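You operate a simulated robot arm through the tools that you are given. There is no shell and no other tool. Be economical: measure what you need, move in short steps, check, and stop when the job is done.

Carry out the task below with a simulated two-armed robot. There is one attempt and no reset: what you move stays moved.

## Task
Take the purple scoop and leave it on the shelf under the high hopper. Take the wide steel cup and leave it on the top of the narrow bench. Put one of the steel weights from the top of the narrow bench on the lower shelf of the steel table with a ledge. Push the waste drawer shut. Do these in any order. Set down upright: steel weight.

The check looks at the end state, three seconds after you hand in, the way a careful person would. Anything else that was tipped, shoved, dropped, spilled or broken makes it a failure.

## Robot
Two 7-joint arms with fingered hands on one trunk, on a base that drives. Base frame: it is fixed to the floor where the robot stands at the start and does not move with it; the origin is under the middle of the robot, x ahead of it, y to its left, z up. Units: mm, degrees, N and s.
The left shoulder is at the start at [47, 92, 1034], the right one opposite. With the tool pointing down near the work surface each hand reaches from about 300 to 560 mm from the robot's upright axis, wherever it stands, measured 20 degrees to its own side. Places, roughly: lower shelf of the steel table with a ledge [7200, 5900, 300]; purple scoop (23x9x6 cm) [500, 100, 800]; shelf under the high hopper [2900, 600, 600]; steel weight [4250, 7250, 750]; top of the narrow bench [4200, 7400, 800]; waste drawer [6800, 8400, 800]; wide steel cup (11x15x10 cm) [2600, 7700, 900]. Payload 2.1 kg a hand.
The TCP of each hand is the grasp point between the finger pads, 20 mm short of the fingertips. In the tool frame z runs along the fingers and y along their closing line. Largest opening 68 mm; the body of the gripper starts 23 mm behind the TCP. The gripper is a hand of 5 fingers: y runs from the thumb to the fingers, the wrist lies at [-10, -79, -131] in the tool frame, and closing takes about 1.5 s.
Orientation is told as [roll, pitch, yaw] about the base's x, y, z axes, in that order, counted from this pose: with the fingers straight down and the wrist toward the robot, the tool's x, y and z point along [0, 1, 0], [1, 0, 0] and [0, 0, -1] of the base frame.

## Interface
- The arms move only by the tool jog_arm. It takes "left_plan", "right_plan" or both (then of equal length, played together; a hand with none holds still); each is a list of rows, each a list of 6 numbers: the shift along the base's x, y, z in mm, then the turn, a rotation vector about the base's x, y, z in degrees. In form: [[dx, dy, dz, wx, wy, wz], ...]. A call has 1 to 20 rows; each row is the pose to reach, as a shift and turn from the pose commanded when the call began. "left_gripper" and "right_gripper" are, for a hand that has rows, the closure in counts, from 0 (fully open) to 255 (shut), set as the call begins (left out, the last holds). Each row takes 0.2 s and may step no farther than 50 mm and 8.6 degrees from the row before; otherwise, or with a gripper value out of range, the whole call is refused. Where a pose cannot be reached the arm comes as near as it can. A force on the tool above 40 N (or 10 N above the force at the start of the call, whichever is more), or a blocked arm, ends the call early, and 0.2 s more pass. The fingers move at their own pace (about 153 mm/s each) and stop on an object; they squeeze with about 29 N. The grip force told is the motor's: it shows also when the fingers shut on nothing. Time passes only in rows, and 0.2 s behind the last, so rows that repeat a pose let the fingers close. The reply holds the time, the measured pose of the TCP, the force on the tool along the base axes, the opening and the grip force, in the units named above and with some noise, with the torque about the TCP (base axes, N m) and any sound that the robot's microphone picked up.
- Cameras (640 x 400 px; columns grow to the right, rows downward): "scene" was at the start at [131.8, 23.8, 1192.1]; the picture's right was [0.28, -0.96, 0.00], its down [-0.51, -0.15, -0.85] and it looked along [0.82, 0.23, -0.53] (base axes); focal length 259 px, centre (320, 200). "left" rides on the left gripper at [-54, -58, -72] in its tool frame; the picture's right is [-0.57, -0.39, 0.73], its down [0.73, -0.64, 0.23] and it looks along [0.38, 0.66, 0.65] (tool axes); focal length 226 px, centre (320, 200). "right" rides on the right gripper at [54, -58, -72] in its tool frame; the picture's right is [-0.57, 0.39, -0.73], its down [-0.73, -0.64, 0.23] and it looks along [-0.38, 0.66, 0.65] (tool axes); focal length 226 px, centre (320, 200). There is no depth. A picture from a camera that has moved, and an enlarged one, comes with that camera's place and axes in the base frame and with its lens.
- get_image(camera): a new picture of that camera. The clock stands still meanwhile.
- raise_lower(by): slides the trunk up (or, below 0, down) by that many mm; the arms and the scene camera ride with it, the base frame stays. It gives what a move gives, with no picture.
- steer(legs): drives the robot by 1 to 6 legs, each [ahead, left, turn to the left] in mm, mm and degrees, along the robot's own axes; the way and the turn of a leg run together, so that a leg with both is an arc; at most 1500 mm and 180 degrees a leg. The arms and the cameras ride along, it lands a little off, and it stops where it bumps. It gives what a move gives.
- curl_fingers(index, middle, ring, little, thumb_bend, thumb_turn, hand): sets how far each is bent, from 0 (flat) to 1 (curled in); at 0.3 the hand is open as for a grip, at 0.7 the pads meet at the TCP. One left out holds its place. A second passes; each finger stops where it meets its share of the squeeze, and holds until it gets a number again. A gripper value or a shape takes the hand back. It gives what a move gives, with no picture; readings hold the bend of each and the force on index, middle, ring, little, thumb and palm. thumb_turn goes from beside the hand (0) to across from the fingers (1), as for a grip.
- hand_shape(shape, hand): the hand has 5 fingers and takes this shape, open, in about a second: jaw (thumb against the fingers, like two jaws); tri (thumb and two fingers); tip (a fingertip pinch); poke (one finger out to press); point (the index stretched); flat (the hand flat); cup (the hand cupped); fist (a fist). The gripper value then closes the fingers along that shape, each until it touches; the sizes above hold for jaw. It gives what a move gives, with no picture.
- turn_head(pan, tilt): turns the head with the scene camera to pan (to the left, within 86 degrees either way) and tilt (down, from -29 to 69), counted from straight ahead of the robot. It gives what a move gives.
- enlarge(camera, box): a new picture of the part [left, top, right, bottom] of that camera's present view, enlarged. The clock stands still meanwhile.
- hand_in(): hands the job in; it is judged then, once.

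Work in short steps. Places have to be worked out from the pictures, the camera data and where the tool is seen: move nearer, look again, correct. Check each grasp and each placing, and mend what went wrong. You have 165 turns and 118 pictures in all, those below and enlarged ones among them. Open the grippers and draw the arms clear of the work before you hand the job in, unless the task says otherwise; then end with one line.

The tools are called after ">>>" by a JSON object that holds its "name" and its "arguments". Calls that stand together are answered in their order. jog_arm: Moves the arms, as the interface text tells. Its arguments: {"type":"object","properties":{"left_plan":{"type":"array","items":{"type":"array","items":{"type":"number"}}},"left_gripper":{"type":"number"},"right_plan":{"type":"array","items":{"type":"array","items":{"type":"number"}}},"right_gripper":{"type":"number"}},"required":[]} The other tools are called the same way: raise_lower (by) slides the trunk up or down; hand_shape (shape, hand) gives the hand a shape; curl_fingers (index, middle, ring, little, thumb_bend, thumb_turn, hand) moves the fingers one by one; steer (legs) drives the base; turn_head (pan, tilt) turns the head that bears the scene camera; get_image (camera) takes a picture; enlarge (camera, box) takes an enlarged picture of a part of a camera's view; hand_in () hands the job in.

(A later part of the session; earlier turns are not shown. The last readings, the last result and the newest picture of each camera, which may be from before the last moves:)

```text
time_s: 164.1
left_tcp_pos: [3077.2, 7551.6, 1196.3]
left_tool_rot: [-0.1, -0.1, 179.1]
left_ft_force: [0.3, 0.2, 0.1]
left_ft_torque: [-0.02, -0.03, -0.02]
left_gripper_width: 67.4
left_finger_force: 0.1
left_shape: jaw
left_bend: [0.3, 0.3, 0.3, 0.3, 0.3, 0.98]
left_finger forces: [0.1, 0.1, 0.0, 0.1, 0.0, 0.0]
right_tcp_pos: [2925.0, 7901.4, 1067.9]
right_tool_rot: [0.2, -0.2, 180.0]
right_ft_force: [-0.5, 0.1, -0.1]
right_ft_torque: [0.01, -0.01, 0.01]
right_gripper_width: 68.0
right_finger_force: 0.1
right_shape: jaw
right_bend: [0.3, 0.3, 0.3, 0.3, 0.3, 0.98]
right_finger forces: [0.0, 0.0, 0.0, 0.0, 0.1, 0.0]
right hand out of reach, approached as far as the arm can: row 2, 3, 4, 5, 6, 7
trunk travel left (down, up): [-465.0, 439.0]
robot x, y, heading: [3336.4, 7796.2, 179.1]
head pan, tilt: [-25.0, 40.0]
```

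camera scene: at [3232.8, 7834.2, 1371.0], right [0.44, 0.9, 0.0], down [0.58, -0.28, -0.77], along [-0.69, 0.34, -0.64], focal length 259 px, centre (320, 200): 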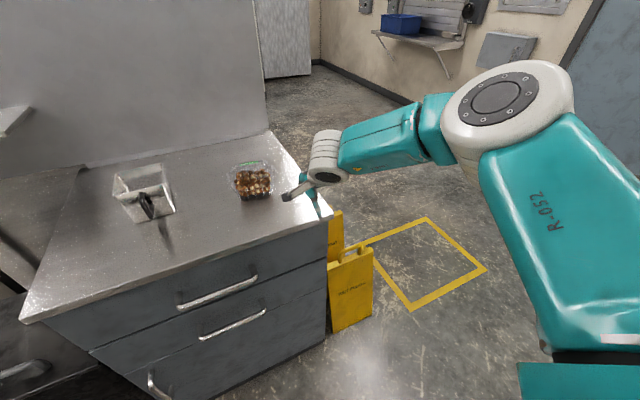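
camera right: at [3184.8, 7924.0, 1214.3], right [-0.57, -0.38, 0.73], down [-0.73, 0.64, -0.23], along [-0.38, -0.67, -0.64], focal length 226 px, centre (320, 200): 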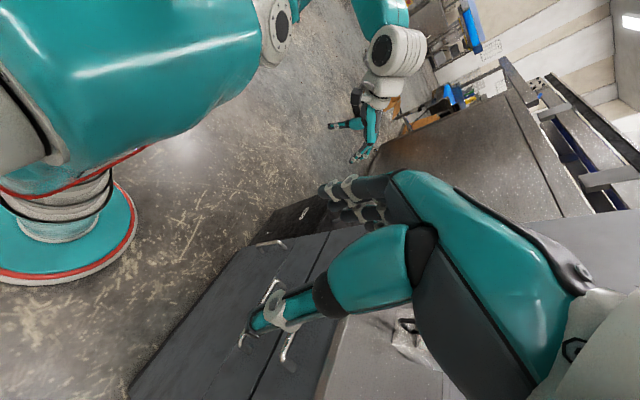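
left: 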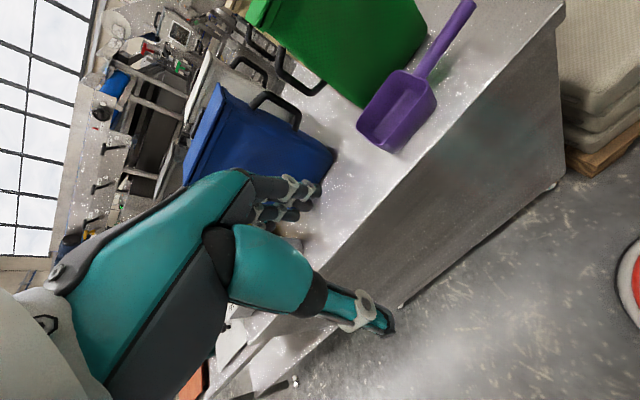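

The elbow posture has drifted into a limit. I bring the hand back close to the body near its original pose to unwind it.

>>> {"name": "jog_arm", "arguments": {"right_plan": [[40, 0, 25, 0, 0, 0], [70, -10, 60, 0, 0, 0], [90, -20, 100, 0, 0, 0], [100, -35, 140, 0, 0, 0], [105, -50, 180, 0, 0, 0], [105, -50, 180, 0, 0, 0]]}}

>>> {"name": "get_image", "arguments": {"camera": "scene"}}

```text
time_s: 165.5
left_tcp_pos: [3076.6, 7552.1, 1198.2]
left_tool_rot: [0.0, 0.0, 178.9]
left_ft_force: [0.1, -0.4, -1.0]
left_ft_torque: [0.02, -0.02, 0.0]
left_gripper_width: 67.6
left_finger_force: 0.0
left_shape: jaw
left_bend: [0.3, 0.3, 0.3, 0.3, 0.3, 0.98]
left_finger forces: [0.0, 0.1, 0.1, 0.0, 0.0, 0.0]
right_tcp_pos: [3033.8, 7851.6, 1242.8]
right_tool_rot: [0.0, -0.1, 179.9]
right_ft_force: [0.1, 0.8, 0.9]
right_ft_torque: [-0.02, 0.01, 0.02]
right_gripper_width: 68.0
right_finger_force: 0.0
right_shape: jaw
right_bend: [0.3, 0.3, 0.3, 0.3, 0.3, 0.98]
right_finger forces: [0.0, 0.0, 0.0, 0.1, 0.0, 0.1]
trunk travel left (down, up): [-465.0, 439.0]
robot x, y, heading: [3333.8, 7797.9, 178.8]
head pan, tilt: [-25.0, 40.0]
```

```text
71 pictures are left
camera scene: at [3233.0, 7834.2, 1371.0], right [0.44, 0.9, 0.0], down [0.58, -0.28, -0.77], along [-0.69, 0.34, -0.64], focal length 259 px, centre (320, 200)
```

scene: 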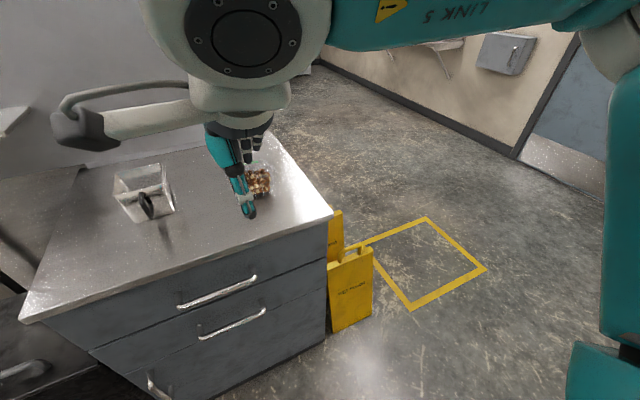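

Pose reached. Now I test descending straight down here, then ahead.

>>> {"name": "jog_arm", "arguments": {"right_plan": [[0, 0, -45, 0, 0, 0], [0, 0, -90, 0, 0, 0], [0, 0, -135, 0, 0, 0], [-10, 0, -180, 0, 0, 0], [-20, 0, -220, 0, 0, 0], [-60, 0, -240, 0, 0, 0]]}}

```text
time_s: 166.9
left_tcp_pos: [3077.1, 7552.3, 1197.5]
left_tool_rot: [0.0, 0.0, 178.9]
left_ft_force: [1.0, 0.3, 0.4]
left_ft_torque: [0.02, 0.04, 0.02]
left_gripper_width: 68.0
left_finger_force: 0.0
left_shape: jaw
left_bend: [0.3, 0.3, 0.3, 0.3, 0.3, 0.98]
left_finger forces: [0.0, 0.1, 0.0, 0.0, 0.0, 0.0]
right_tcp_pos: [2991.0, 7889.4, 1031.1]
right_tool_rot: [0.0, -0.2, 180.0]
right_ft_force: [-0.7, 0.1, 0.1]
right_ft_torque: [0.02, -0.01, 0.01]
right_gripper_width: 68.1
right_finger_force: 0.0
right_shape: jaw
right_bend: [0.3, 0.3, 0.3, 0.3, 0.3, 0.98]
right_finger forces: [0.1, 0.0, 0.0, 0.0, 0.1, 0.0]
right hand out of reach, approached as far as the arm can: row 4, 5, 6
trunk travel left (down, up): [-465.0, 439.0]
robot x, y, heading: [3337.3, 7797.1, 179.2]
head pan, tilt: [-25.0, 40.0]
```

The right arm's elbow has drifted; the left arm is still pristine, so I use it for the cup. I test its extension in default orientation toward [2800, 7620, 985] in free air.

>>> {"name": "jog_arm", "arguments": {"left_plan": [[-20, 10, -40, 0, 0, 0], [-40, 20, -80, 0, 0, 0], [-60, 30, -120, 0, 0, 0], [-85, 40, -155, 0, 0, 0], [-115, 50, -185, 0, 0, 0], [-150, 55, -205, 0, 0, 0], [-190, 60, -210, 0, 0, 0], [-230, 65, -212, 0, 0, 0], [-260, 65, -212, 0, 0, 0], [-280, 65, -212, 0, 0, 0], [-280, 65, -212, 0, 0, 0]]}}

```text
time_s: 169.3
left_tcp_pos: [2816.7, 7618.7, 984.0]
left_tool_rot: [0.0, 0.0, 178.9]
left_ft_force: [0.0, 0.0, -0.5]
left_ft_torque: [0.01, 0.0, -0.01]
left_gripper_width: 68.1
left_finger_force: 0.1
left_shape: jaw
left_bend: [0.3, 0.3, 0.3, 0.3, 0.3, 0.98]
left_finger forces: [0.0, 0.0, 0.0, 0.0, 0.0, 0.0]
left hand out of reach, approached as far as the arm can: row 10, 11
right_tcp_pos: [2989.9, 7889.3, 1030.9]
right_tool_rot: [0.1, -0.2, 180.0]
right_ft_force: [0.5, 0.4, 0.0]
right_ft_torque: [-0.01, -0.02, 0.0]
right_gripper_width: 67.8
right_finger_force: 0.1
right_shape: jaw
right_bend: [0.3, 0.3, 0.3, 0.3, 0.3, 0.98]
right_finger forces: [0.0, 0.0, 0.0, 0.1, 0.0, 0.0]
trunk travel left (down, up): [-465.0, 439.0]
robot x, y, heading: [3334.9, 7797.8, 179.2]
head pan, tilt: [-25.0, 40.0]
```

The left arm reaches ~520 ahead. Plan: fingers inside the cup on its near wall, thumb on the outer bar of the handle (about 48 mm thick in total), TCP ≈ [2587, 7655, 965]. I lift and retract both hands, then drive up.

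>>> {"name": "jog_arm", "arguments": {"left_plan": [[0, 0, 40, 0, 0, 0], [20, 0, 80, 0, 0, 0], [60, 0, 100, 0, 0, 0], [100, 0, 120, 0, 0, 0], [140, 0, 130, 0, 0, 0]], "right_plan": [[20, 0, 30, 0, 0, 0], [40, 0, 60, 0, 0, 0], [60, 0, 90, 0, 0, 0], [80, 0, 110, 0, 0, 0], [90, 0, 130, 0, 0, 0]]}}

>>> {"name": "steer", "arguments": {"legs": [[262, 0, 1]]}}

>>> {"name": "turn_head", "arguments": {"pan": 10, "tilt": 45}}

>>> {"name": "get_image", "arguments": {"camera": "scene"}}

>>> {"name": "get_image", "arguments": {"camera": "left"}}

```text
time_s: 170.5
left_tcp_pos: [2956.4, 7619.5, 1115.9]
left_tool_rot: [0.1, 0.2, 179.1]
left_ft_force: [-1.0, 1.1, -0.1]
left_ft_torque: [-0.03, -0.02, 0.01]
left_gripper_width: 67.8
left_finger_force: 0.1
left_shape: jaw
left_bend: [0.3, 0.3, 0.3, 0.3, 0.3, 0.98]
left_finger forces: [0.0, 0.0, 0.0, 0.0, 0.0, 0.0]
right_tcp_pos: [3071.0, 7888.6, 1163.2]
right_tool_rot: [-0.1, -0.2, 179.9]
right_ft_force: [0.5, -0.8, 0.2]
right_ft_torque: [0.02, 0.0, 0.0]
right_gripper_width: 68.0
right_finger_force: 0.1
right_shape: jaw
right_bend: [0.3, 0.3, 0.3, 0.3, 0.3, 0.98]
right_finger forces: [0.0, 0.1, 0.0, 0.1, 0.0, 0.0]
right hand out of reach, approached as far as the arm can: row 4, 5
trunk travel left (down, up): [-465.0, 439.0]
robot x, y, heading: [3337.6, 7798.1, 178.9]
head pan, tilt: [-25.0, 40.0]
```

```text
time_s: 172.4
left_tcp_pos: [2696.4, 7615.3, 1115.2]
left_tool_rot: [-0.1, 0.0, -179.9]
left_ft_force: [-0.3, 0.6, 0.0]
left_ft_torque: [-0.01, 0.0, 0.01]
left_gripper_width: 67.8
left_finger_force: 0.0
left_shape: jaw
left_bend: [0.3, 0.3, 0.3, 0.3, 0.3, 0.98]
left_finger forces: [0.0, 0.0, 0.0, 0.0, 0.1, 0.1]
right_tcp_pos: [2805.7, 7885.6, 1164.2]
right_tool_rot: [0.0, -0.1, -179.0]
right_ft_force: [-0.1, 0.5, 0.1]
right_ft_torque: [0.03, -0.03, -0.02]
right_gripper_width: 67.8
right_finger_force: 0.1
right_shape: jaw
right_bend: [0.3, 0.3, 0.3, 0.3, 0.3, 0.98]
right_finger forces: [0.0, 0.0, 0.0, 0.0, 0.1, 0.0]
trunk travel left (down, up): [-465.0, 439.0]
robot x, y, heading: [3072.6, 7796.5, -179.9]
head pan, tilt: [-25.0, 40.0]
```

```text
time_s: 173.4
left_tcp_pos: [2697.1, 7615.5, 1114.7]
left_tool_rot: [0.0, -0.1, -179.8]
left_ft_force: [-0.4, 0.6, -0.1]
left_ft_torque: [-0.01, 0.0, 0.03]
left_gripper_width: 67.9
left_finger_force: 0.0
left_shape: jaw
left_bend: [0.3, 0.3, 0.3, 0.3, 0.3, 0.98]
left_finger forces: [0.1, 0.0, 0.0, 0.0, 0.1, 0.0]
right_tcp_pos: [2806.5, 7885.6, 1163.7]
right_tool_rot: [0.0, -0.2, -179.0]
right_ft_force: [0.0, -1.2, 0.3]
right_ft_torque: [0.01, 0.0, 0.05]
right_gripper_width: 68.1
right_finger_force: 0.0
right_shape: jaw
right_bend: [0.3, 0.3, 0.3, 0.3, 0.3, 0.98]
right_finger forces: [0.0, 0.1, 0.0, 0.0, 0.0, 0.0]
trunk travel left (down, up): [-465.0, 439.0]
robot x, y, heading: [3073.0, 7796.9, -179.9]
head pan, tilt: [10.0, 45.0]
```

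```text
70 pictures are left
camera scene: at [2967.1, 7784.3, 1363.7], right [-0.17, 0.98, 0.0], down [0.7, 0.12, -0.71], along [-0.7, -0.12, -0.71], focal length 259 px, centre (320, 200)
```

scene: 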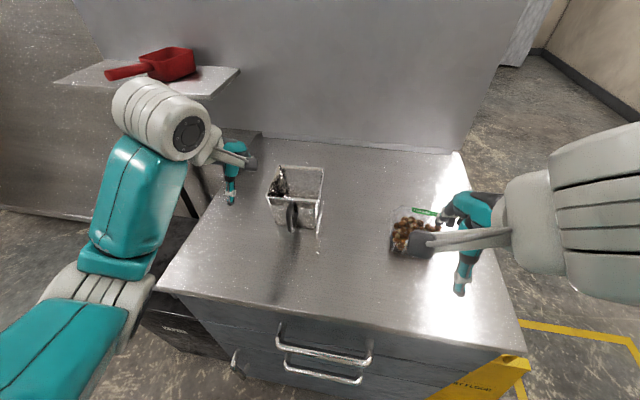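

```text
69 pictures are left
camera left: at [2754.0, 7669.7, 1185.9], right [0.39, 0.57, -0.73], down [0.64, -0.73, -0.23], along [-0.66, -0.38, -0.65], focal length 226 px, centre (320, 200)
```

left: 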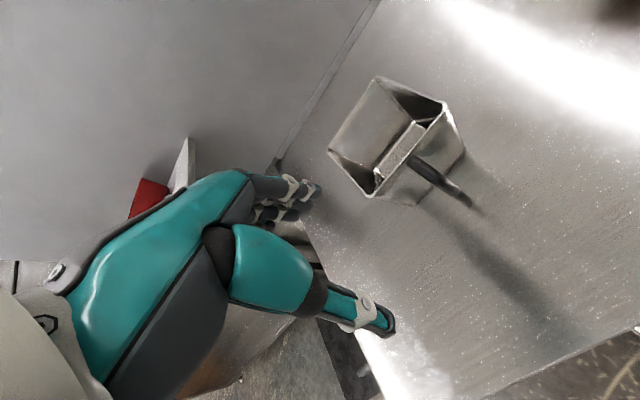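

Both cameras see the cup. I enlarge for precise rim and handle positions.

>>> {"name": "enlarge", "arguments": {"camera": "scene", "box": [220, 140, 380, 240]}}

>>> {"name": "enlarge", "arguments": {"camera": "left", "box": [310, 60, 510, 185]}}

```text
4.00 times, centred on (300, 190) of scene
camera zoom: at [2967.1, 7784.3, 1363.7], right [-0.17, 0.98, 0.0], down [0.7, 0.12, -0.71], along [-0.7, -0.12, -0.71], focal length 1038 px, centre (400, 240)
```

zoom: 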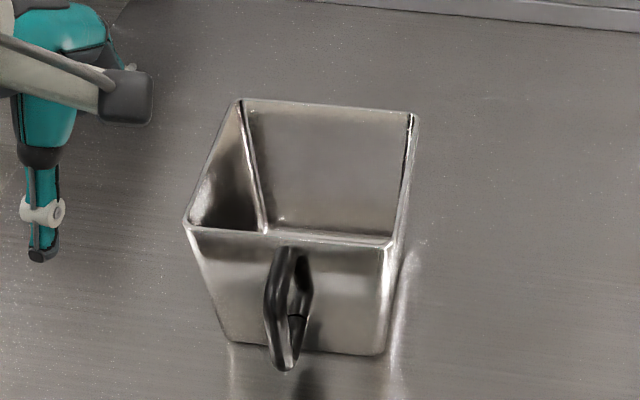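

```text
3.20 times, centred on (410, 122) of left
camera zoom: at [2754.0, 7669.7, 1185.9], right [0.39, 0.57, -0.73], down [0.64, -0.73, -0.23], along [-0.66, -0.38, -0.65], focal length 723 px, centre (32, 448)
```

zoom: 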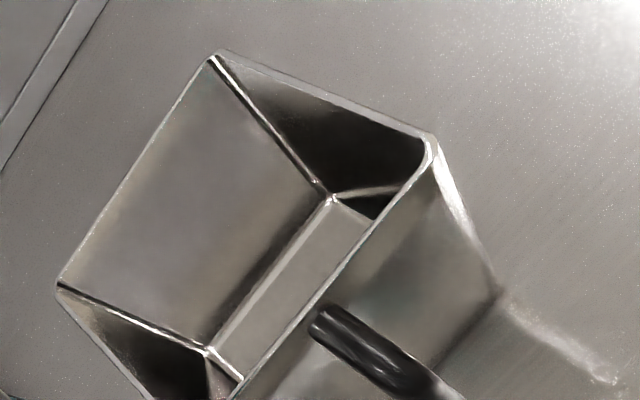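

The rim is at z≈1016: x 2532–2630, y 7623–7717; handle bar outer face near x≈2668, y≈7670. I check how wide the finger row is before entering the cup.

>>> {"name": "enlarge", "arguments": {"camera": "left", "box": [230, 160, 420, 350]}}

```text
2.11 times, centred on (325, 255) of left
camera zoom: at [2754.0, 7669.7, 1185.9], right [0.39, 0.57, -0.73], down [0.64, -0.73, -0.23], along [-0.66, -0.38, -0.65], focal length 476 px, centre (310, 84)
```

zoom: 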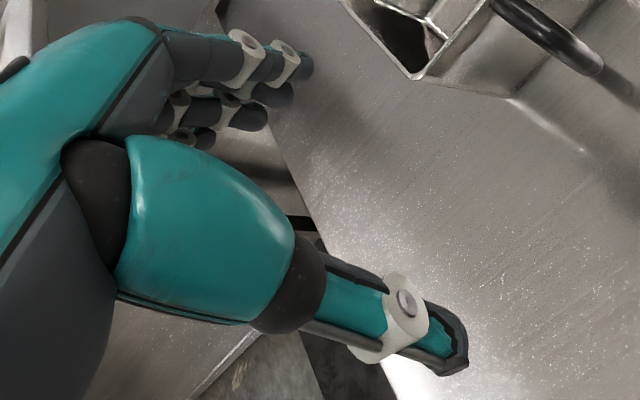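

The finger row spans about −14…+47 mm in tool x, thumb at ~+2. I put the TCP at y≈7680 so the thumb meets the handle (y≈7674) and the row fits inside; first hover at z≈1075.

>>> {"name": "jog_arm", "arguments": {"left_plan": [[-10, 30, 0, 0, 0, 0], [-25, 55, -10, 0, 0, 0], [-49, 65, -30, 0, 0, 0], [-49, 65, -40, 0, 0, 0], [-49, 65, -40, 0, 0, 0]]}}

>>> {"name": "get_image", "arguments": {"camera": "left"}}

>>> {"name": "enlarge", "arguments": {"camera": "scene", "box": [220, 140, 380, 240]}}

```text
time_s: 174.6
left_tcp_pos: [2648.4, 7679.9, 1076.2]
left_tool_rot: [0.0, 0.0, -179.8]
left_ft_force: [-1.2, 0.0, -0.1]
left_ft_torque: [-0.07, 0.04, -0.03]
left_gripper_width: 67.5
left_finger_force: 0.2
left_shape: jaw
left_bend: [0.3, 0.3, 0.3, 0.3, 0.3, 0.98]
left_finger forces: [0.1, 0.0, 0.0, 0.0, 0.1, 0.0]
right_tcp_pos: [2806.2, 7885.6, 1162.3]
right_tool_rot: [0.0, -0.2, -179.0]
right_ft_force: [-0.3, -1.4, 0.6]
right_ft_torque: [-0.03, 0.03, 0.01]
right_gripper_width: 67.6
right_finger_force: 0.1
right_shape: jaw
right_bend: [0.3, 0.3, 0.3, 0.3, 0.3, 0.98]
right_finger forces: [0.0, 0.0, 0.1, 0.0, 0.1, 0.0]
trunk travel left (down, up): [-465.0, 439.0]
robot x, y, heading: [3075.1, 7799.1, -179.9]
head pan, tilt: [10.0, 45.0]
```

```text
65 pictures are left
camera left: at [2705.9, 7734.0, 1147.3], right [0.39, 0.57, -0.73], down [0.64, -0.73, -0.23], along [-0.66, -0.38, -0.65], focal length 226 px, centre (320, 200)
```

left: 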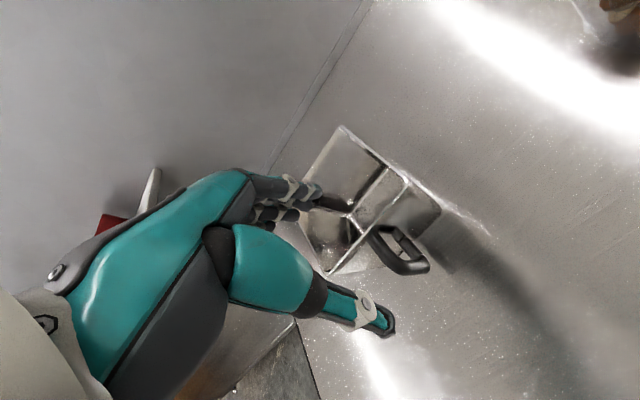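

```text
4.00 times, centred on (300, 190) of scene
camera zoom: at [2967.1, 7784.3, 1363.7], right [-0.18, 0.98, 0.0], down [0.7, 0.12, -0.71], along [-0.7, -0.12, -0.71], focal length 1038 px, centre (400, 240)
```

zoom: 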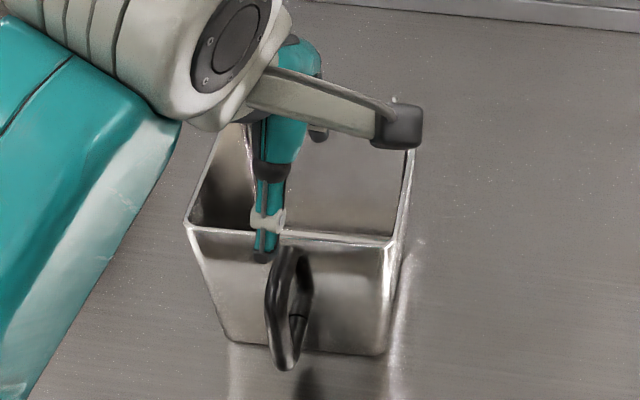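

Geometry confirmed (rim z≈1016, handle outer face x≈2662, thumb y≈7679 in line with the handle). I descend to z≈993.

>>> {"name": "jog_arm", "arguments": {"left_plan": [[-2, 0, -25, 0, 0, 0], [-3, 0, -50, 0, 0, 0], [-3, 0, -65, 0, 0, 0], [-3, 0, -75, 0, 0, 0], [-3, 0, -83, 0, 0, 0], [-3, 0, -83, 0, 0, 0]]}}

>>> {"name": "get_image", "arguments": {"camera": "left"}}

>>> {"name": "enlarge", "arguments": {"camera": "scene", "box": [220, 140, 380, 240]}}

```text
time_s: 176.0
left_tcp_pos: [2645.7, 7678.9, 992.1]
left_tool_rot: [0.0, 0.0, -179.8]
left_ft_force: [-0.4, 0.6, 1.4]
left_ft_torque: [0.01, 0.08, 0.01]
left_gripper_width: 67.9
left_finger_force: 0.1
left_shape: jaw
left_bend: [0.29, 0.3, 0.3, 0.3, 0.3, 0.98]
left_finger forces: [2.2, 0.1, 0.0, 0.0, 0.0, 0.0]
right_tcp_pos: [2806.1, 7886.1, 1162.1]
right_tool_rot: [0.0, -0.1, -179.0]
right_ft_force: [-0.6, 0.5, -0.5]
right_ft_torque: [0.0, 0.03, -0.04]
right_gripper_width: 67.6
right_finger_force: 0.0
right_shape: jaw
right_bend: [0.3, 0.3, 0.3, 0.3, 0.3, 0.98]
right_finger forces: [0.1, 0.0, 0.0, 0.0, 0.0, 0.1]
trunk travel left (down, up): [-465.0, 439.0]
robot x, y, heading: [3070.7, 7804.0, -179.8]
head pan, tilt: [10.0, 45.0]
```

```text
63 pictures are left
camera left: at [2702.7, 7733.6, 1063.0], right [0.39, 0.57, -0.73], down [0.64, -0.73, -0.23], along [-0.66, -0.38, -0.65], focal length 226 px, centre (320, 200)
```

left: 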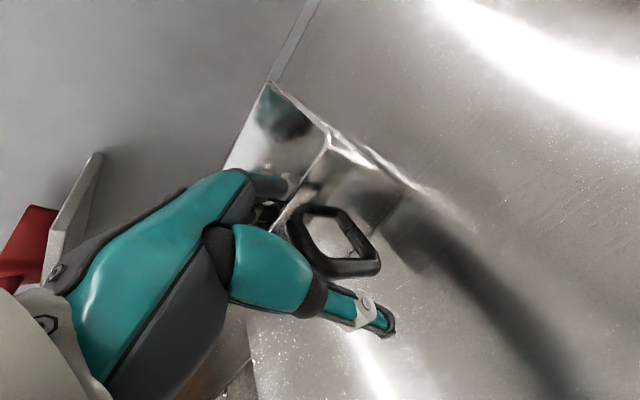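

```text
4.00 times, centred on (300, 190) of scene
camera zoom: at [2967.1, 7784.3, 1363.7], right [-0.18, 0.98, 0.0], down [0.7, 0.12, -0.71], along [-0.7, -0.12, -0.71], focal length 1038 px, centre (400, 240)
```

zoom: 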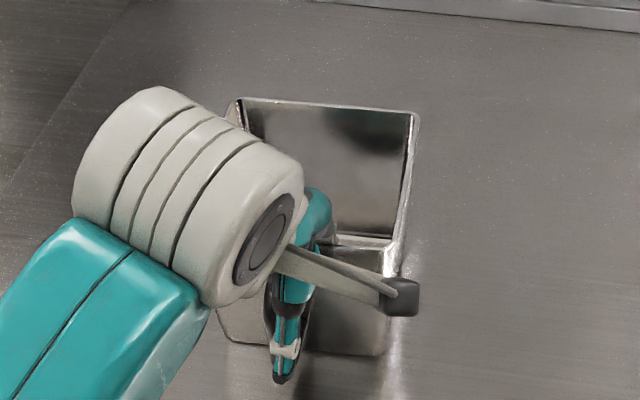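

The fingers are inside the cup and the thumb outside the handle, in line with it. I close.

>>> {"name": "jog_arm", "arguments": {"left_plan": [[0, 0, 0, 0, 0, 0], [0, 0, 0, 0, 0, 0], [0, 0, 0, 0, 0, 0], [0, 0, 0, 0, 0, 0], [0, 0, 0, 0, 0, 0], [0, 0, 0, 0, 0, 0], [0, 0, 0, 0, 0, 0], [0, 0, 0, 0, 0, 0]], "left_gripper": 255}}

>>> {"name": "get_image", "arguments": {"camera": "left"}}

```text
time_s: 177.8
left_tcp_pos: [2646.0, 7678.7, 992.1]
left_tool_rot: [0.0, -0.1, -179.9]
left_ft_force: [0.4, 0.6, 0.8]
left_ft_torque: [-0.02, 0.14, -0.12]
left_gripper_width: 16.8
left_finger_force: 29.4
left_shape: jaw
left_bend: [0.39, 0.41, 0.38, 0.45, 0.7, 1.0]
left_finger forces: [10.6, 5.6, 1.7, 1.2, 18.7, 0.1]
right_tcp_pos: [2806.8, 7884.8, 1162.6]
right_tool_rot: [0.0, -0.2, -179.0]
right_ft_force: [0.6, -0.3, 0.9]
right_ft_torque: [0.0, -0.01, 0.02]
right_gripper_width: 68.1
right_finger_force: 0.1
right_shape: jaw
right_bend: [0.3, 0.3, 0.3, 0.3, 0.3, 0.98]
right_finger forces: [0.1, 0.0, 0.0, 0.0, 0.1, 0.1]
trunk travel left (down, up): [-465.0, 439.0]
robot x, y, heading: [3068.8, 7798.1, -179.8]
head pan, tilt: [10.0, 45.0]
```

```text
61 pictures are left
camera left: at [2702.7, 7733.6, 1063.0], right [0.39, 0.57, -0.73], down [0.64, -0.73, -0.23], along [-0.66, -0.38, -0.65], focal length 226 px, centre (320, 200)
```

left: 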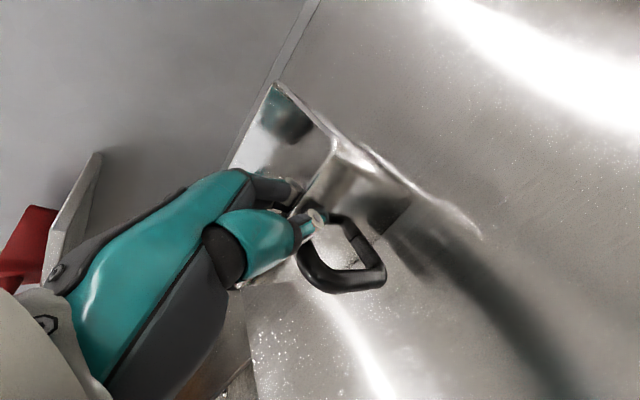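

The thumb has gone over the handle onto the wall: a firm wall pinch with all fingers in contact. I lift 25 mm and see whether it holds level.

>>> {"name": "jog_arm", "arguments": {"left_plan": [[0, 0, 6, 0, 0, 0], [0, 0, 14, 0, 0, 0], [0, 0, 25, 0, 0, 0], [0, 0, 25, 0, 0, 0], [0, 0, 25, 0, 0, 0], [0, 0, 25, 0, 0, 0]]}}

>>> {"name": "get_image", "arguments": {"camera": "left"}}

>>> {"name": "enlarge", "arguments": {"camera": "scene", "box": [220, 140, 380, 240]}}

```text
time_s: 179.2
left_tcp_pos: [2645.1, 7678.8, 1017.6]
left_tool_rot: [0.0, 0.1, -179.9]
left_ft_force: [0.0, 0.1, -3.3]
left_ft_torque: [0.04, -0.18, -0.03]
left_gripper_width: 13.7
left_finger_force: 28.9
left_shape: jaw
left_bend: [0.36, 0.44, 0.39, 0.46, 0.58, 1.0]
left_finger forces: [17.4, 4.7, 0.1, 0.3, 21.9, 0.0]
right_tcp_pos: [2806.4, 7884.7, 1163.3]
right_tool_rot: [0.0, -0.1, -179.0]
right_ft_force: [0.2, 0.4, -0.2]
right_ft_torque: [0.0, -0.02, -0.01]
right_gripper_width: 67.7
right_finger_force: 0.1
right_shape: jaw
right_bend: [0.3, 0.3, 0.3, 0.3, 0.3, 0.98]
right_finger forces: [0.0, 0.0, 0.0, 0.0, 0.0, 0.1]
trunk travel left (down, up): [-465.0, 439.0]
robot x, y, heading: [3074.6, 7801.1, -180.2]
head pan, tilt: [10.0, 45.0]
```

```text
60 pictures are left
camera left: at [2702.1, 7733.4, 1088.4], right [0.39, 0.57, -0.73], down [0.64, -0.73, -0.23], along [-0.66, -0.38, -0.65], focal length 226 px, centre (320, 200)
```

left: 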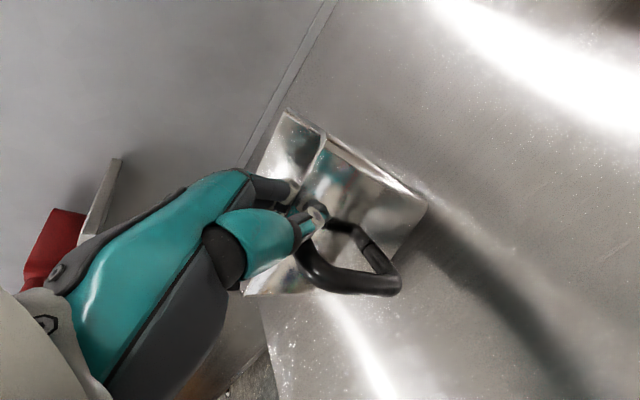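

```text
4.00 times, centred on (300, 190) of scene
camera zoom: at [2966.8, 7784.2, 1363.7], right [-0.18, 0.98, 0.0], down [0.7, 0.12, -0.71], along [-0.7, -0.12, -0.71], focal length 1038 px, centre (400, 240)
```

zoom: 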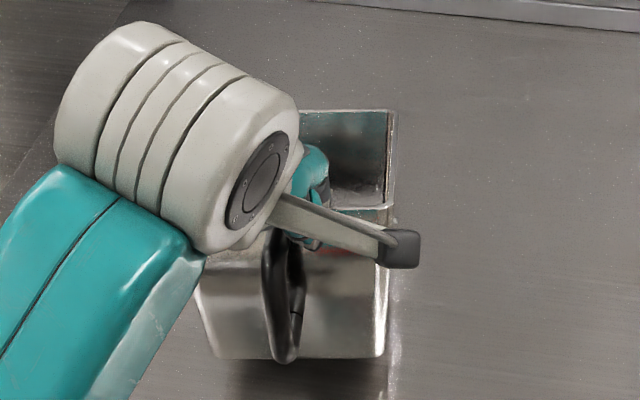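

The cup tilts (far edge stays down) since the thumb slipped beside the handle. I set it back down, open, and shift +9 mm in y to catch the handle bar with the thumb.

>>> {"name": "jog_arm", "arguments": {"left_plan": [[0, 0, -10, 0, 0, 0], [0, 0, -20, 0, 0, 0], [0, 0, -25, 0, 0, 0], [0, 0, -25, 0, 0, 0]]}}

>>> {"name": "jog_arm", "arguments": {"left_plan": [[0, 0, 0, 0, 0, 0], [0, 0, 0, 0, 0, 0], [0, 0, 0, 0, 0, 0], [0, 0, 0, 0, 0, 0], [0, 0, 0, 0, 0, 0], [0, 0, 0, 0, 0, 0]], "left_gripper": 0}}

>>> {"name": "get_image", "arguments": {"camera": "left"}}

>>> {"name": "enlarge", "arguments": {"camera": "scene", "box": [220, 140, 380, 240]}}

```text
time_s: 180.2
left_tcp_pos: [2644.3, 7679.3, 992.3]
left_tool_rot: [0.1, 0.0, -179.9]
left_ft_force: [1.5, 0.7, 0.8]
left_ft_torque: [-0.02, 0.19, -0.07]
left_gripper_width: 15.3
left_finger_force: 28.9
left_shape: jaw
left_bend: [0.36, 0.43, 0.39, 0.46, 0.71, 1.0]
left_finger forces: [11.5, 5.7, 0.0, 0.0, 18.5, 0.1]
right_tcp_pos: [2806.2, 7885.6, 1163.8]
right_tool_rot: [0.0, -0.3, -179.0]
right_ft_force: [0.2, -0.1, 0.0]
right_ft_torque: [0.0, -0.02, 0.02]
right_gripper_width: 67.8
right_finger_force: 0.0
right_shape: jaw
right_bend: [0.3, 0.3, 0.3, 0.3, 0.3, 0.98]
right_finger forces: [0.0, 0.0, 0.0, 0.0, 0.1, 0.1]
trunk travel left (down, up): [-465.0, 439.0]
robot x, y, heading: [3075.8, 7800.1, -179.8]
head pan, tilt: [10.0, 45.0]
```

```text
time_s: 181.6
left_tcp_pos: [2644.3, 7679.9, 992.2]
left_tool_rot: [0.0, 0.0, -180.0]
left_ft_force: [-0.5, 0.8, -0.9]
left_ft_torque: [0.0, 0.01, 0.02]
left_gripper_width: 67.6
left_finger_force: 0.2
left_shape: jaw
left_bend: [0.3, 0.3, 0.3, 0.3, 0.3, 0.98]
left_finger forces: [0.0, 0.0, 0.1, 0.0, 0.0, 0.1]
right_tcp_pos: [2806.2, 7884.2, 1163.5]
right_tool_rot: [0.0, -0.2, -179.0]
right_ft_force: [-1.0, 0.8, -0.3]
right_ft_torque: [-0.03, 0.01, 0.02]
right_gripper_width: 67.9
right_finger_force: 0.1
right_shape: jaw
right_bend: [0.3, 0.3, 0.3, 0.3, 0.3, 0.98]
right_finger forces: [0.0, 0.0, 0.0, 0.0, 0.0, 0.0]
trunk travel left (down, up): [-465.0, 439.0]
robot x, y, heading: [3072.1, 7796.9, -179.8]
head pan, tilt: [10.0, 45.0]
```

```text
58 pictures are left
camera left: at [2701.8, 7734.0, 1063.6], right [0.39, 0.57, -0.73], down [0.64, -0.73, -0.23], along [-0.66, -0.38, -0.65], focal length 226 px, centre (320, 200)
```

left: 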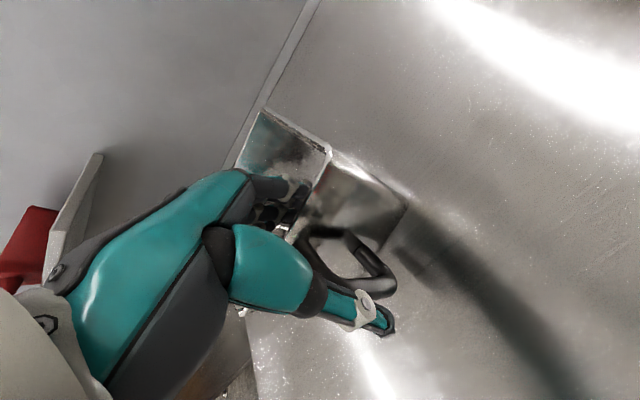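

```text
4.00 times, centred on (300, 190) of scene
camera zoom: at [2967.1, 7784.3, 1363.7], right [-0.18, 0.98, 0.0], down [0.7, 0.12, -0.71], along [-0.7, -0.12, -0.71], focal length 1038 px, centre (400, 240)
```

zoom: 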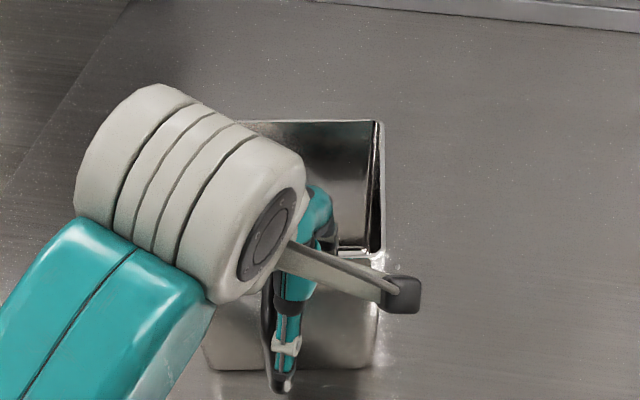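

The cup shifted slightly (handle bar now near x≈2672, y≈7681). The thumb had been at the handle's rounded top, so I go 12 mm deeper and 8 mm nearer, then close again.

>>> {"name": "jog_arm", "arguments": {"left_plan": [[8, 3, 0, 0, 0, 0], [8, 3, -6, 0, 0, 0], [8, 3, -13, 0, 0, 0], [8, 3, -13, 0, 0, 0]]}}

>>> {"name": "jog_arm", "arguments": {"left_plan": [[0, 0, 0, 0, 0, 0], [0, 0, 0, 0, 0, 0], [0, 0, 0, 0, 0, 0], [0, 0, 0, 0, 0, 0], [0, 0, 0, 0, 0, 0], [0, 0, 0, 0, 0, 0], [0, 0, 0, 0, 0, 0], [0, 0, 0, 0, 0, 0]], "left_gripper": 255}}

>>> {"name": "get_image", "arguments": {"camera": "left"}}

```text
time_s: 182.6
left_tcp_pos: [2652.9, 7680.2, 979.9]
left_tool_rot: [0.0, 0.1, -180.0]
left_ft_force: [-0.8, -0.1, 2.1]
left_ft_torque: [-0.02, 0.03, 0.02]
left_gripper_width: 67.6
left_finger_force: 0.1
left_shape: jaw
left_bend: [0.29, 0.3, 0.3, 0.3, 0.3, 0.98]
left_finger forces: [1.9, 0.1, 0.1, 0.0, 0.0, 0.0]
right_tcp_pos: [2807.2, 7885.7, 1162.3]
right_tool_rot: [-0.1, -0.2, -179.0]
right_ft_force: [-0.5, -0.4, -0.1]
right_ft_torque: [0.0, 0.02, 0.0]
right_gripper_width: 68.1
right_finger_force: 0.1
right_shape: jaw
right_bend: [0.3, 0.3, 0.3, 0.3, 0.3, 0.98]
right_finger forces: [0.0, 0.0, 0.0, 0.0, 0.0, 0.0]
trunk travel left (down, up): [-465.0, 439.0]
robot x, y, heading: [3072.1, 7798.2, -179.8]
head pan, tilt: [10.0, 45.0]
```

```text
time_s: 184.4
left_tcp_pos: [2652.8, 7682.8, 979.9]
left_tool_rot: [0.1, 0.0, -179.9]
left_ft_force: [0.1, -0.3, 0.7]
left_ft_torque: [0.02, -0.01, -0.05]
left_gripper_width: 15.7
left_finger_force: 29.0
left_shape: jaw
left_bend: [0.43, 0.44, 0.41, 0.45, 0.63, 1.0]
left_finger forces: [11.5, 6.6, 0.1, 0.0, 18.0, 0.0]
right_tcp_pos: [2805.7, 7885.0, 1163.3]
right_tool_rot: [0.1, -0.3, -179.0]
right_ft_force: [-0.3, 0.5, -0.2]
right_ft_torque: [-0.02, -0.02, -0.02]
right_gripper_width: 68.0
right_finger_force: 0.1
right_shape: jaw
right_bend: [0.3, 0.3, 0.3, 0.3, 0.3, 0.98]
right_finger forces: [0.0, 0.0, 0.1, 0.0, 0.1, 0.1]
trunk travel left (down, up): [-465.0, 439.0]
robot x, y, heading: [3072.5, 7799.1, -179.9]
head pan, tilt: [10.0, 45.0]
```

```text
56 pictures are left
camera left: at [2710.0, 7736.1, 1050.5], right [0.39, 0.57, -0.73], down [0.64, -0.73, -0.23], along [-0.66, -0.38, -0.65], focal length 226 px, centre (320, 200)
```

left: 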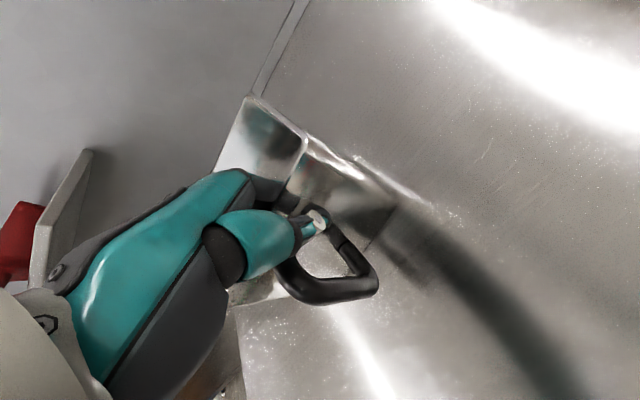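

Similar closure but deeper on the wall. I test a 20 mm lift once more and check the tilt.

>>> {"name": "jog_arm", "arguments": {"left_plan": [[0, 0, 6, 0, 0, 0], [0, 0, 14, 0, 0, 0], [0, 0, 25, 0, 0, 0], [0, 0, 40, 0, 0, 0], [0, 0, 40, 0, 0, 0], [0, 0, 40, 0, 0, 0]]}}

>>> {"name": "get_image", "arguments": {"camera": "left"}}

>>> {"name": "enlarge", "arguments": {"camera": "scene", "box": [220, 140, 380, 240]}}

```text
time_s: 185.8
left_tcp_pos: [2652.3, 7682.1, 1019.0]
left_tool_rot: [0.0, 0.0, -179.8]
left_ft_force: [0.0, 0.0, -3.5]
left_ft_torque: [0.07, -0.21, 0.01]
left_gripper_width: 14.9
left_finger_force: 28.3
left_shape: jaw
left_bend: [0.43, 0.46, 0.41, 0.45, 0.43, 1.0]
left_finger forces: [14.8, 5.8, 0.0, 0.0, 20.7, 0.1]
right_tcp_pos: [2805.7, 7884.5, 1161.9]
right_tool_rot: [0.0, -0.2, -179.0]
right_ft_force: [-0.3, 0.7, -0.3]
right_ft_torque: [0.04, -0.03, 0.0]
right_gripper_width: 68.1
right_finger_force: 0.0
right_shape: jaw
right_bend: [0.3, 0.3, 0.3, 0.3, 0.3, 0.98]
right_finger forces: [0.0, 0.0, 0.0, 0.1, 0.0, 0.0]
trunk travel left (down, up): [-465.0, 439.0]
robot x, y, heading: [3069.8, 7801.5, -179.7]
head pan, tilt: [10.0, 45.0]
```

```text
55 pictures are left
camera left: at [2709.3, 7737.1, 1090.0], right [0.39, 0.57, -0.73], down [0.64, -0.73, -0.23], along [-0.66, -0.38, -0.65], focal length 226 px, centre (320, 200)
```

left: 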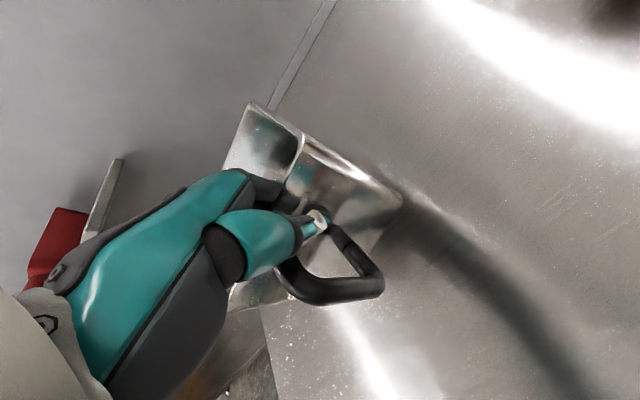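

```text
4.00 times, centred on (300, 190) of scene
camera zoom: at [2966.8, 7784.2, 1363.7], right [-0.18, 0.98, 0.0], down [0.7, 0.12, -0.71], along [-0.7, -0.12, -0.71], focal length 1038 px, centre (400, 240)
```

zoom: 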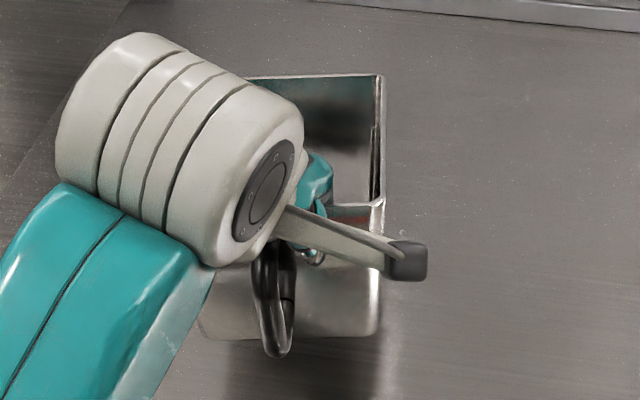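

The cup now hangs level and clear. I lift a little more and back off from the counter.

>>> {"name": "jog_arm", "arguments": {"left_plan": [[5, 0, 15, 0, 0, 0], [15, 0, 30, 0, 0, 0], [25, 0, 45, 0, 0, 0], [35, 0, 60, 0, 0, 0], [35, 0, 60, 0, 0, 0]]}}

>>> {"name": "steer", "arguments": {"legs": [[-340, 0, 0]]}}

>>> {"name": "turn_head", "arguments": {"pan": 25, "tilt": 35}}

>>> {"name": "get_image", "arguments": {"camera": "scene"}}

```text
time_s: 187.0
left_tcp_pos: [2687.2, 7681.3, 1079.8]
left_tool_rot: [0.0, -0.1, -179.9]
left_ft_force: [-0.4, 0.3, -3.3]
left_ft_torque: [0.04, -0.19, -0.04]
left_gripper_width: 14.9
left_finger_force: 28.8
left_shape: jaw
left_bend: [0.43, 0.46, 0.41, 0.45, 0.43, 1.0]
left_finger forces: [14.8, 5.6, 0.0, 0.1, 20.4, 0.1]
right_tcp_pos: [2806.6, 7883.5, 1162.6]
right_tool_rot: [0.0, -0.1, -179.1]
right_ft_force: [0.7, -0.3, 0.0]
right_ft_torque: [-0.02, 0.01, 0.01]
right_gripper_width: 67.9
right_finger_force: 0.1
right_shape: jaw
right_bend: [0.3, 0.3, 0.3, 0.3, 0.3, 0.98]
right_finger forces: [0.0, 0.0, 0.0, 0.0, 0.0, 0.1]
trunk travel left (down, up): [-465.0, 439.0]
robot x, y, heading: [3073.1, 7802.6, -179.8]
head pan, tilt: [10.0, 45.0]
```

```text
time_s: 189.3
left_tcp_pos: [3033.3, 7682.3, 1080.5]
left_tool_rot: [0.1, 0.0, 180.1]
left_ft_force: [0.1, -0.1, -3.0]
left_ft_torque: [0.09, -0.19, 0.02]
left_gripper_width: 14.5
left_finger_force: 29.3
left_shape: jaw
left_bend: [0.43, 0.47, 0.41, 0.45, 0.43, 1.0]
left_finger forces: [14.8, 4.4, 0.1, 0.1, 19.4, 0.0]
right_tcp_pos: [3152.7, 7885.7, 1162.9]
right_tool_rot: [0.1, -0.2, -179.1]
right_ft_force: [-0.1, 0.4, 0.5]
right_ft_torque: [0.0, 0.0, 0.03]
right_gripper_width: 68.0
right_finger_force: 0.0
right_shape: jaw
right_bend: [0.3, 0.3, 0.3, 0.3, 0.3, 0.98]
right_finger forces: [0.0, 0.0, 0.1, 0.1, 0.1, 0.1]
trunk travel left (down, up): [-465.0, 439.0]
robot x, y, heading: [3420.6, 7795.9, 180.1]
head pan, tilt: [10.0, 45.0]
```

```text
time_s: 190.1
left_tcp_pos: [3033.2, 7684.1, 1080.7]
left_tool_rot: [0.0, 0.2, -180.0]
left_ft_force: [0.5, -0.7, -3.3]
left_ft_torque: [0.13, -0.2, 0.01]
left_gripper_width: 14.2
left_finger_force: 28.3
left_shape: jaw
left_bend: [0.43, 0.47, 0.41, 0.45, 0.43, 1.0]
left_finger forces: [14.6, 4.7, 0.1, 0.0, 19.4, 0.1]
right_tcp_pos: [3151.8, 7886.5, 1163.0]
right_tool_rot: [-0.1, -0.1, -179.1]
right_ft_force: [-0.1, 0.1, -0.3]
right_ft_torque: [0.0, 0.02, 0.0]
right_gripper_width: 68.0
right_finger_force: 0.1
right_shape: jaw
right_bend: [0.3, 0.3, 0.3, 0.3, 0.3, 0.98]
right_finger forces: [0.1, 0.0, 0.1, 0.1, 0.1, 0.0]
trunk travel left (down, up): [-465.0, 439.0]
robot x, y, heading: [3418.9, 7802.5, 179.9]
head pan, tilt: [25.0, 35.0]
```

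```text
53 pictures are left
camera scene: at [3313.3, 7761.8, 1378.5], right [-0.42, 0.91, 0.0], down [0.52, 0.24, -0.82], along [-0.74, -0.35, -0.57], focal length 259 px, centre (320, 200)
```

scene: 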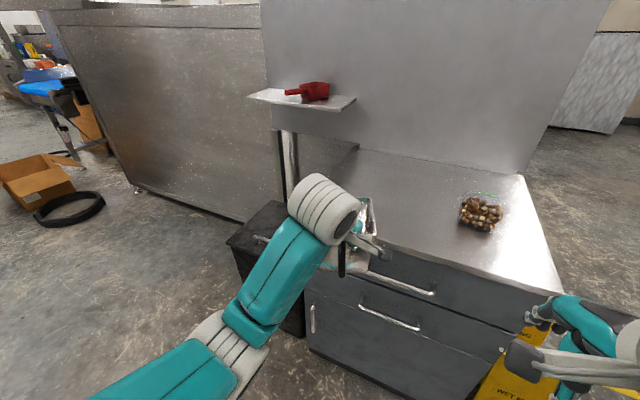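

The cup is held steady. I turn around to face the narrow bench (+x) and look.

>>> {"name": "steer", "arguments": {"legs": [[0, 0, -90], [0, 0, -90]]}}

>>> {"name": "turn_head", "arguments": {"pan": -15, "tilt": 30}}

>>> {"name": "get_image", "arguments": {"camera": "scene"}}

```text
time_s: 198.1
left_tcp_pos: [3806.8, 7911.6, 1077.9]
left_tool_rot: [0.1, 0.0, -1.0]
left_ft_force: [-0.8, -0.2, -3.4]
left_ft_torque: [-0.12, 0.1, 0.0]
left_gripper_width: 13.2
left_finger_force: 28.9
left_shape: jaw
left_bend: [0.43, 0.5, 0.41, 0.45, 0.44, 1.0]
left_finger forces: [13.7, 2.9, 0.1, 0.0, 16.8, 0.1]
right_tcp_pos: [3682.5, 7709.6, 1162.9]
right_tool_rot: [0.0, -0.1, 0.0]
right_ft_force: [0.3, -0.4, 0.0]
right_ft_torque: [0.03, -0.03, 0.02]
right_gripper_width: 68.0
right_finger_force: 0.1
right_shape: jaw
right_bend: [0.3, 0.3, 0.3, 0.3, 0.3, 0.98]
right_finger forces: [0.0, 0.1, 0.0, 0.0, 0.1, 0.0]
trunk travel left (down, up): [-465.0, 439.0]
robot x, y, heading: [3416.6, 7799.5, -1.0]
head pan, tilt: [25.0, 35.0]
```

```text
time_s: 199.2
left_tcp_pos: [3805.6, 7911.3, 1079.2]
left_tool_rot: [0.0, 0.0, -0.9]
left_ft_force: [-0.1, -0.1, -4.1]
left_ft_torque: [-0.13, 0.13, -0.03]
left_gripper_width: 11.8
left_finger_force: 29.5
left_shape: jaw
left_bend: [0.45, 0.76, 0.41, 0.45, 0.71, 1.0]
left_finger forces: [15.8, 0.1, 0.0, 0.1, 15.5, 0.1]
right_tcp_pos: [3682.7, 7709.3, 1163.7]
right_tool_rot: [0.0, -0.1, 0.0]
right_ft_force: [-1.5, 0.3, -1.1]
right_ft_torque: [0.01, 0.0, 0.0]
right_gripper_width: 67.9
right_finger_force: 0.1
right_shape: jaw
right_bend: [0.3, 0.3, 0.3, 0.3, 0.3, 0.98]
right_finger forces: [0.0, 0.1, 0.1, 0.1, 0.1, 0.0]
trunk travel left (down, up): [-465.0, 439.0]
robot x, y, heading: [3421.1, 7802.1, -1.1]
head pan, tilt: [-15.0, 30.0]
```

```text
52 pictures are left
camera scene: at [3527.1, 7774.1, 1386.3], right [-0.27, -0.96, 0.0], down [-0.48, 0.14, -0.87], along [0.83, -0.24, -0.5], focal length 259 px, centre (320, 200)
```

scene: 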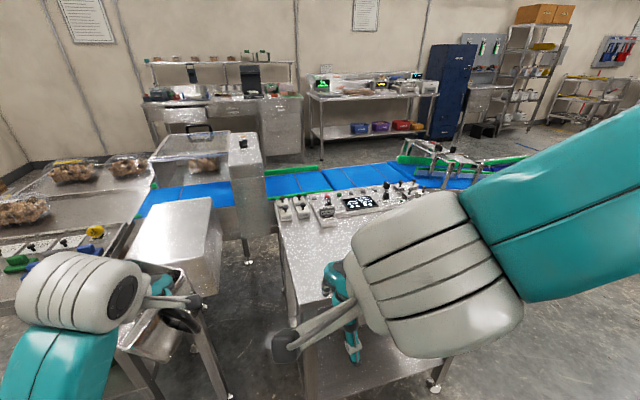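

The left grip readings changed (middle finger lost contact). I check the cup at once.

>>> {"name": "get_image", "arguments": {"camera": "left"}}

>>> {"name": "enlarge", "arguments": {"camera": "scene", "box": [20, 230, 260, 380]}}

```text
51 pictures are left
camera left: at [3746.1, 7857.8, 1150.8], right [-0.4, -0.56, -0.73], down [-0.63, 0.74, -0.23], along [0.67, 0.37, -0.65], focal length 226 px, centre (320, 200)
```

left: 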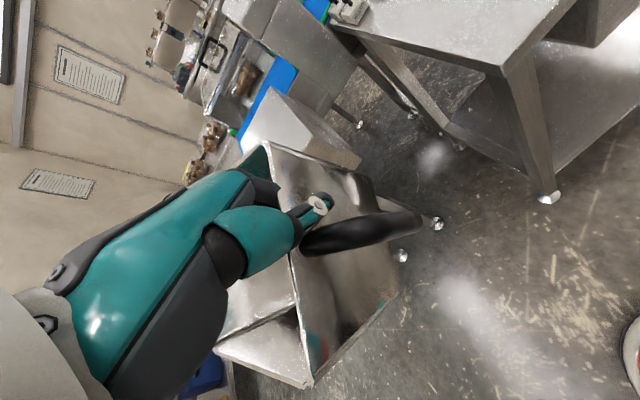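

```text
2.67 times, centred on (140, 305) of scene
camera zoom: at [3527.1, 7774.1, 1386.3], right [-0.27, -0.96, 0.0], down [-0.48, 0.14, -0.87], along [0.83, -0.24, -0.5], focal length 692 px, centre (800, -80)
```

zoom: 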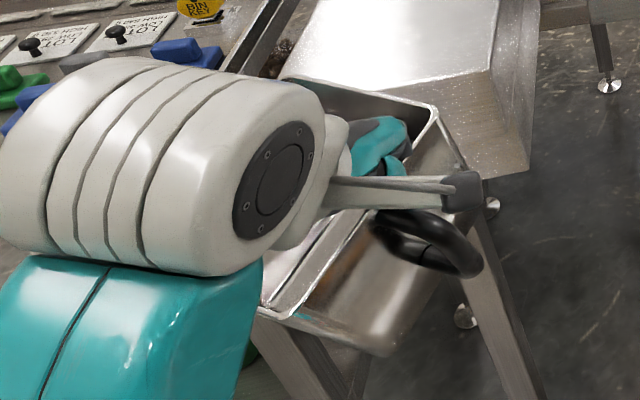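

The cup has rolled about the pinch but still hangs from thumb and index. I want it down soon; I move the right hand aside to see the narrow bench top.

>>> {"name": "jog_arm", "arguments": {"right_plan": [[-15, -40, 0, 0, 0, 0], [-30, -80, 0, 0, 0, 0], [-45, -120, 0, 0, 0, 0], [-60, -160, 0, 0, 0, 0], [-70, -200, 0, 0, 0, 0], [-80, -240, 0, 0, 0, 0]]}}

>>> {"name": "get_image", "arguments": {"camera": "scene"}}

```text
time_s: 200.6
left_tcp_pos: [3806.0, 7910.6, 1080.4]
left_tool_rot: [0.0, 0.0, -0.9]
left_ft_force: [0.3, 0.1, -3.4]
left_ft_torque: [-0.13, 0.14, 0.01]
left_gripper_width: 12.0
left_finger_force: 29.0
left_shape: jaw
left_bend: [0.45, 0.76, 0.41, 0.45, 0.71, 0.99]
left_finger forces: [16.3, 0.0, 0.0, 0.0, 15.8, 0.0]
right_tcp_pos: [3603.5, 7467.8, 1160.8]
right_tool_rot: [0.1, -0.3, 0.0]
right_ft_force: [0.9, -0.3, 0.0]
right_ft_torque: [0.0, 0.04, 0.04]
right_gripper_width: 67.9
right_finger_force: 0.2
right_shape: jaw
right_bend: [0.3, 0.3, 0.3, 0.3, 0.3, 0.98]
right_finger forces: [0.0, 0.0, 0.0, 0.1, 0.1, 0.1]
right hand out of reach, approached as far as the arm can: row 1, 2, 3, 4
trunk travel left (down, up): [-465.0, 439.0]
robot x, y, heading: [3417.8, 7801.0, -0.8]
head pan, tilt: [-15.0, 30.0]
```

```text
49 pictures are left
camera scene: at [3526.8, 7773.8, 1386.3], right [-0.27, -0.96, 0.0], down [-0.48, 0.14, -0.87], along [0.83, -0.24, -0.5], focal length 259 px, centre (320, 200)
```

scene: 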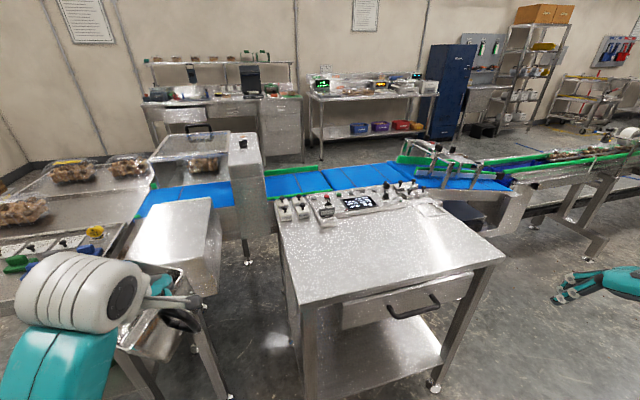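

The narrow bench top is largely free; small items stand along its back edge. I enlarge there.

>>> {"name": "enlarge", "arguments": {"camera": "scene", "box": [265, 170, 515, 310]}}

```text
2.56 times, centred on (390, 240) of scene
camera zoom: at [3526.8, 7773.8, 1386.3], right [-0.27, -0.96, 0.0], down [-0.48, 0.14, -0.87], along [0.83, -0.24, -0.5], focal length 664 px, centre (141, 98)
```

zoom: 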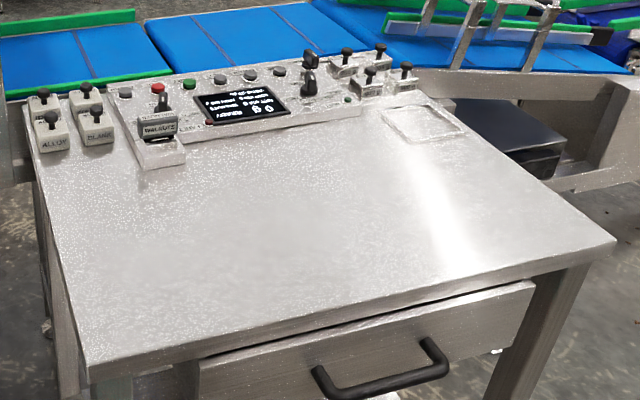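

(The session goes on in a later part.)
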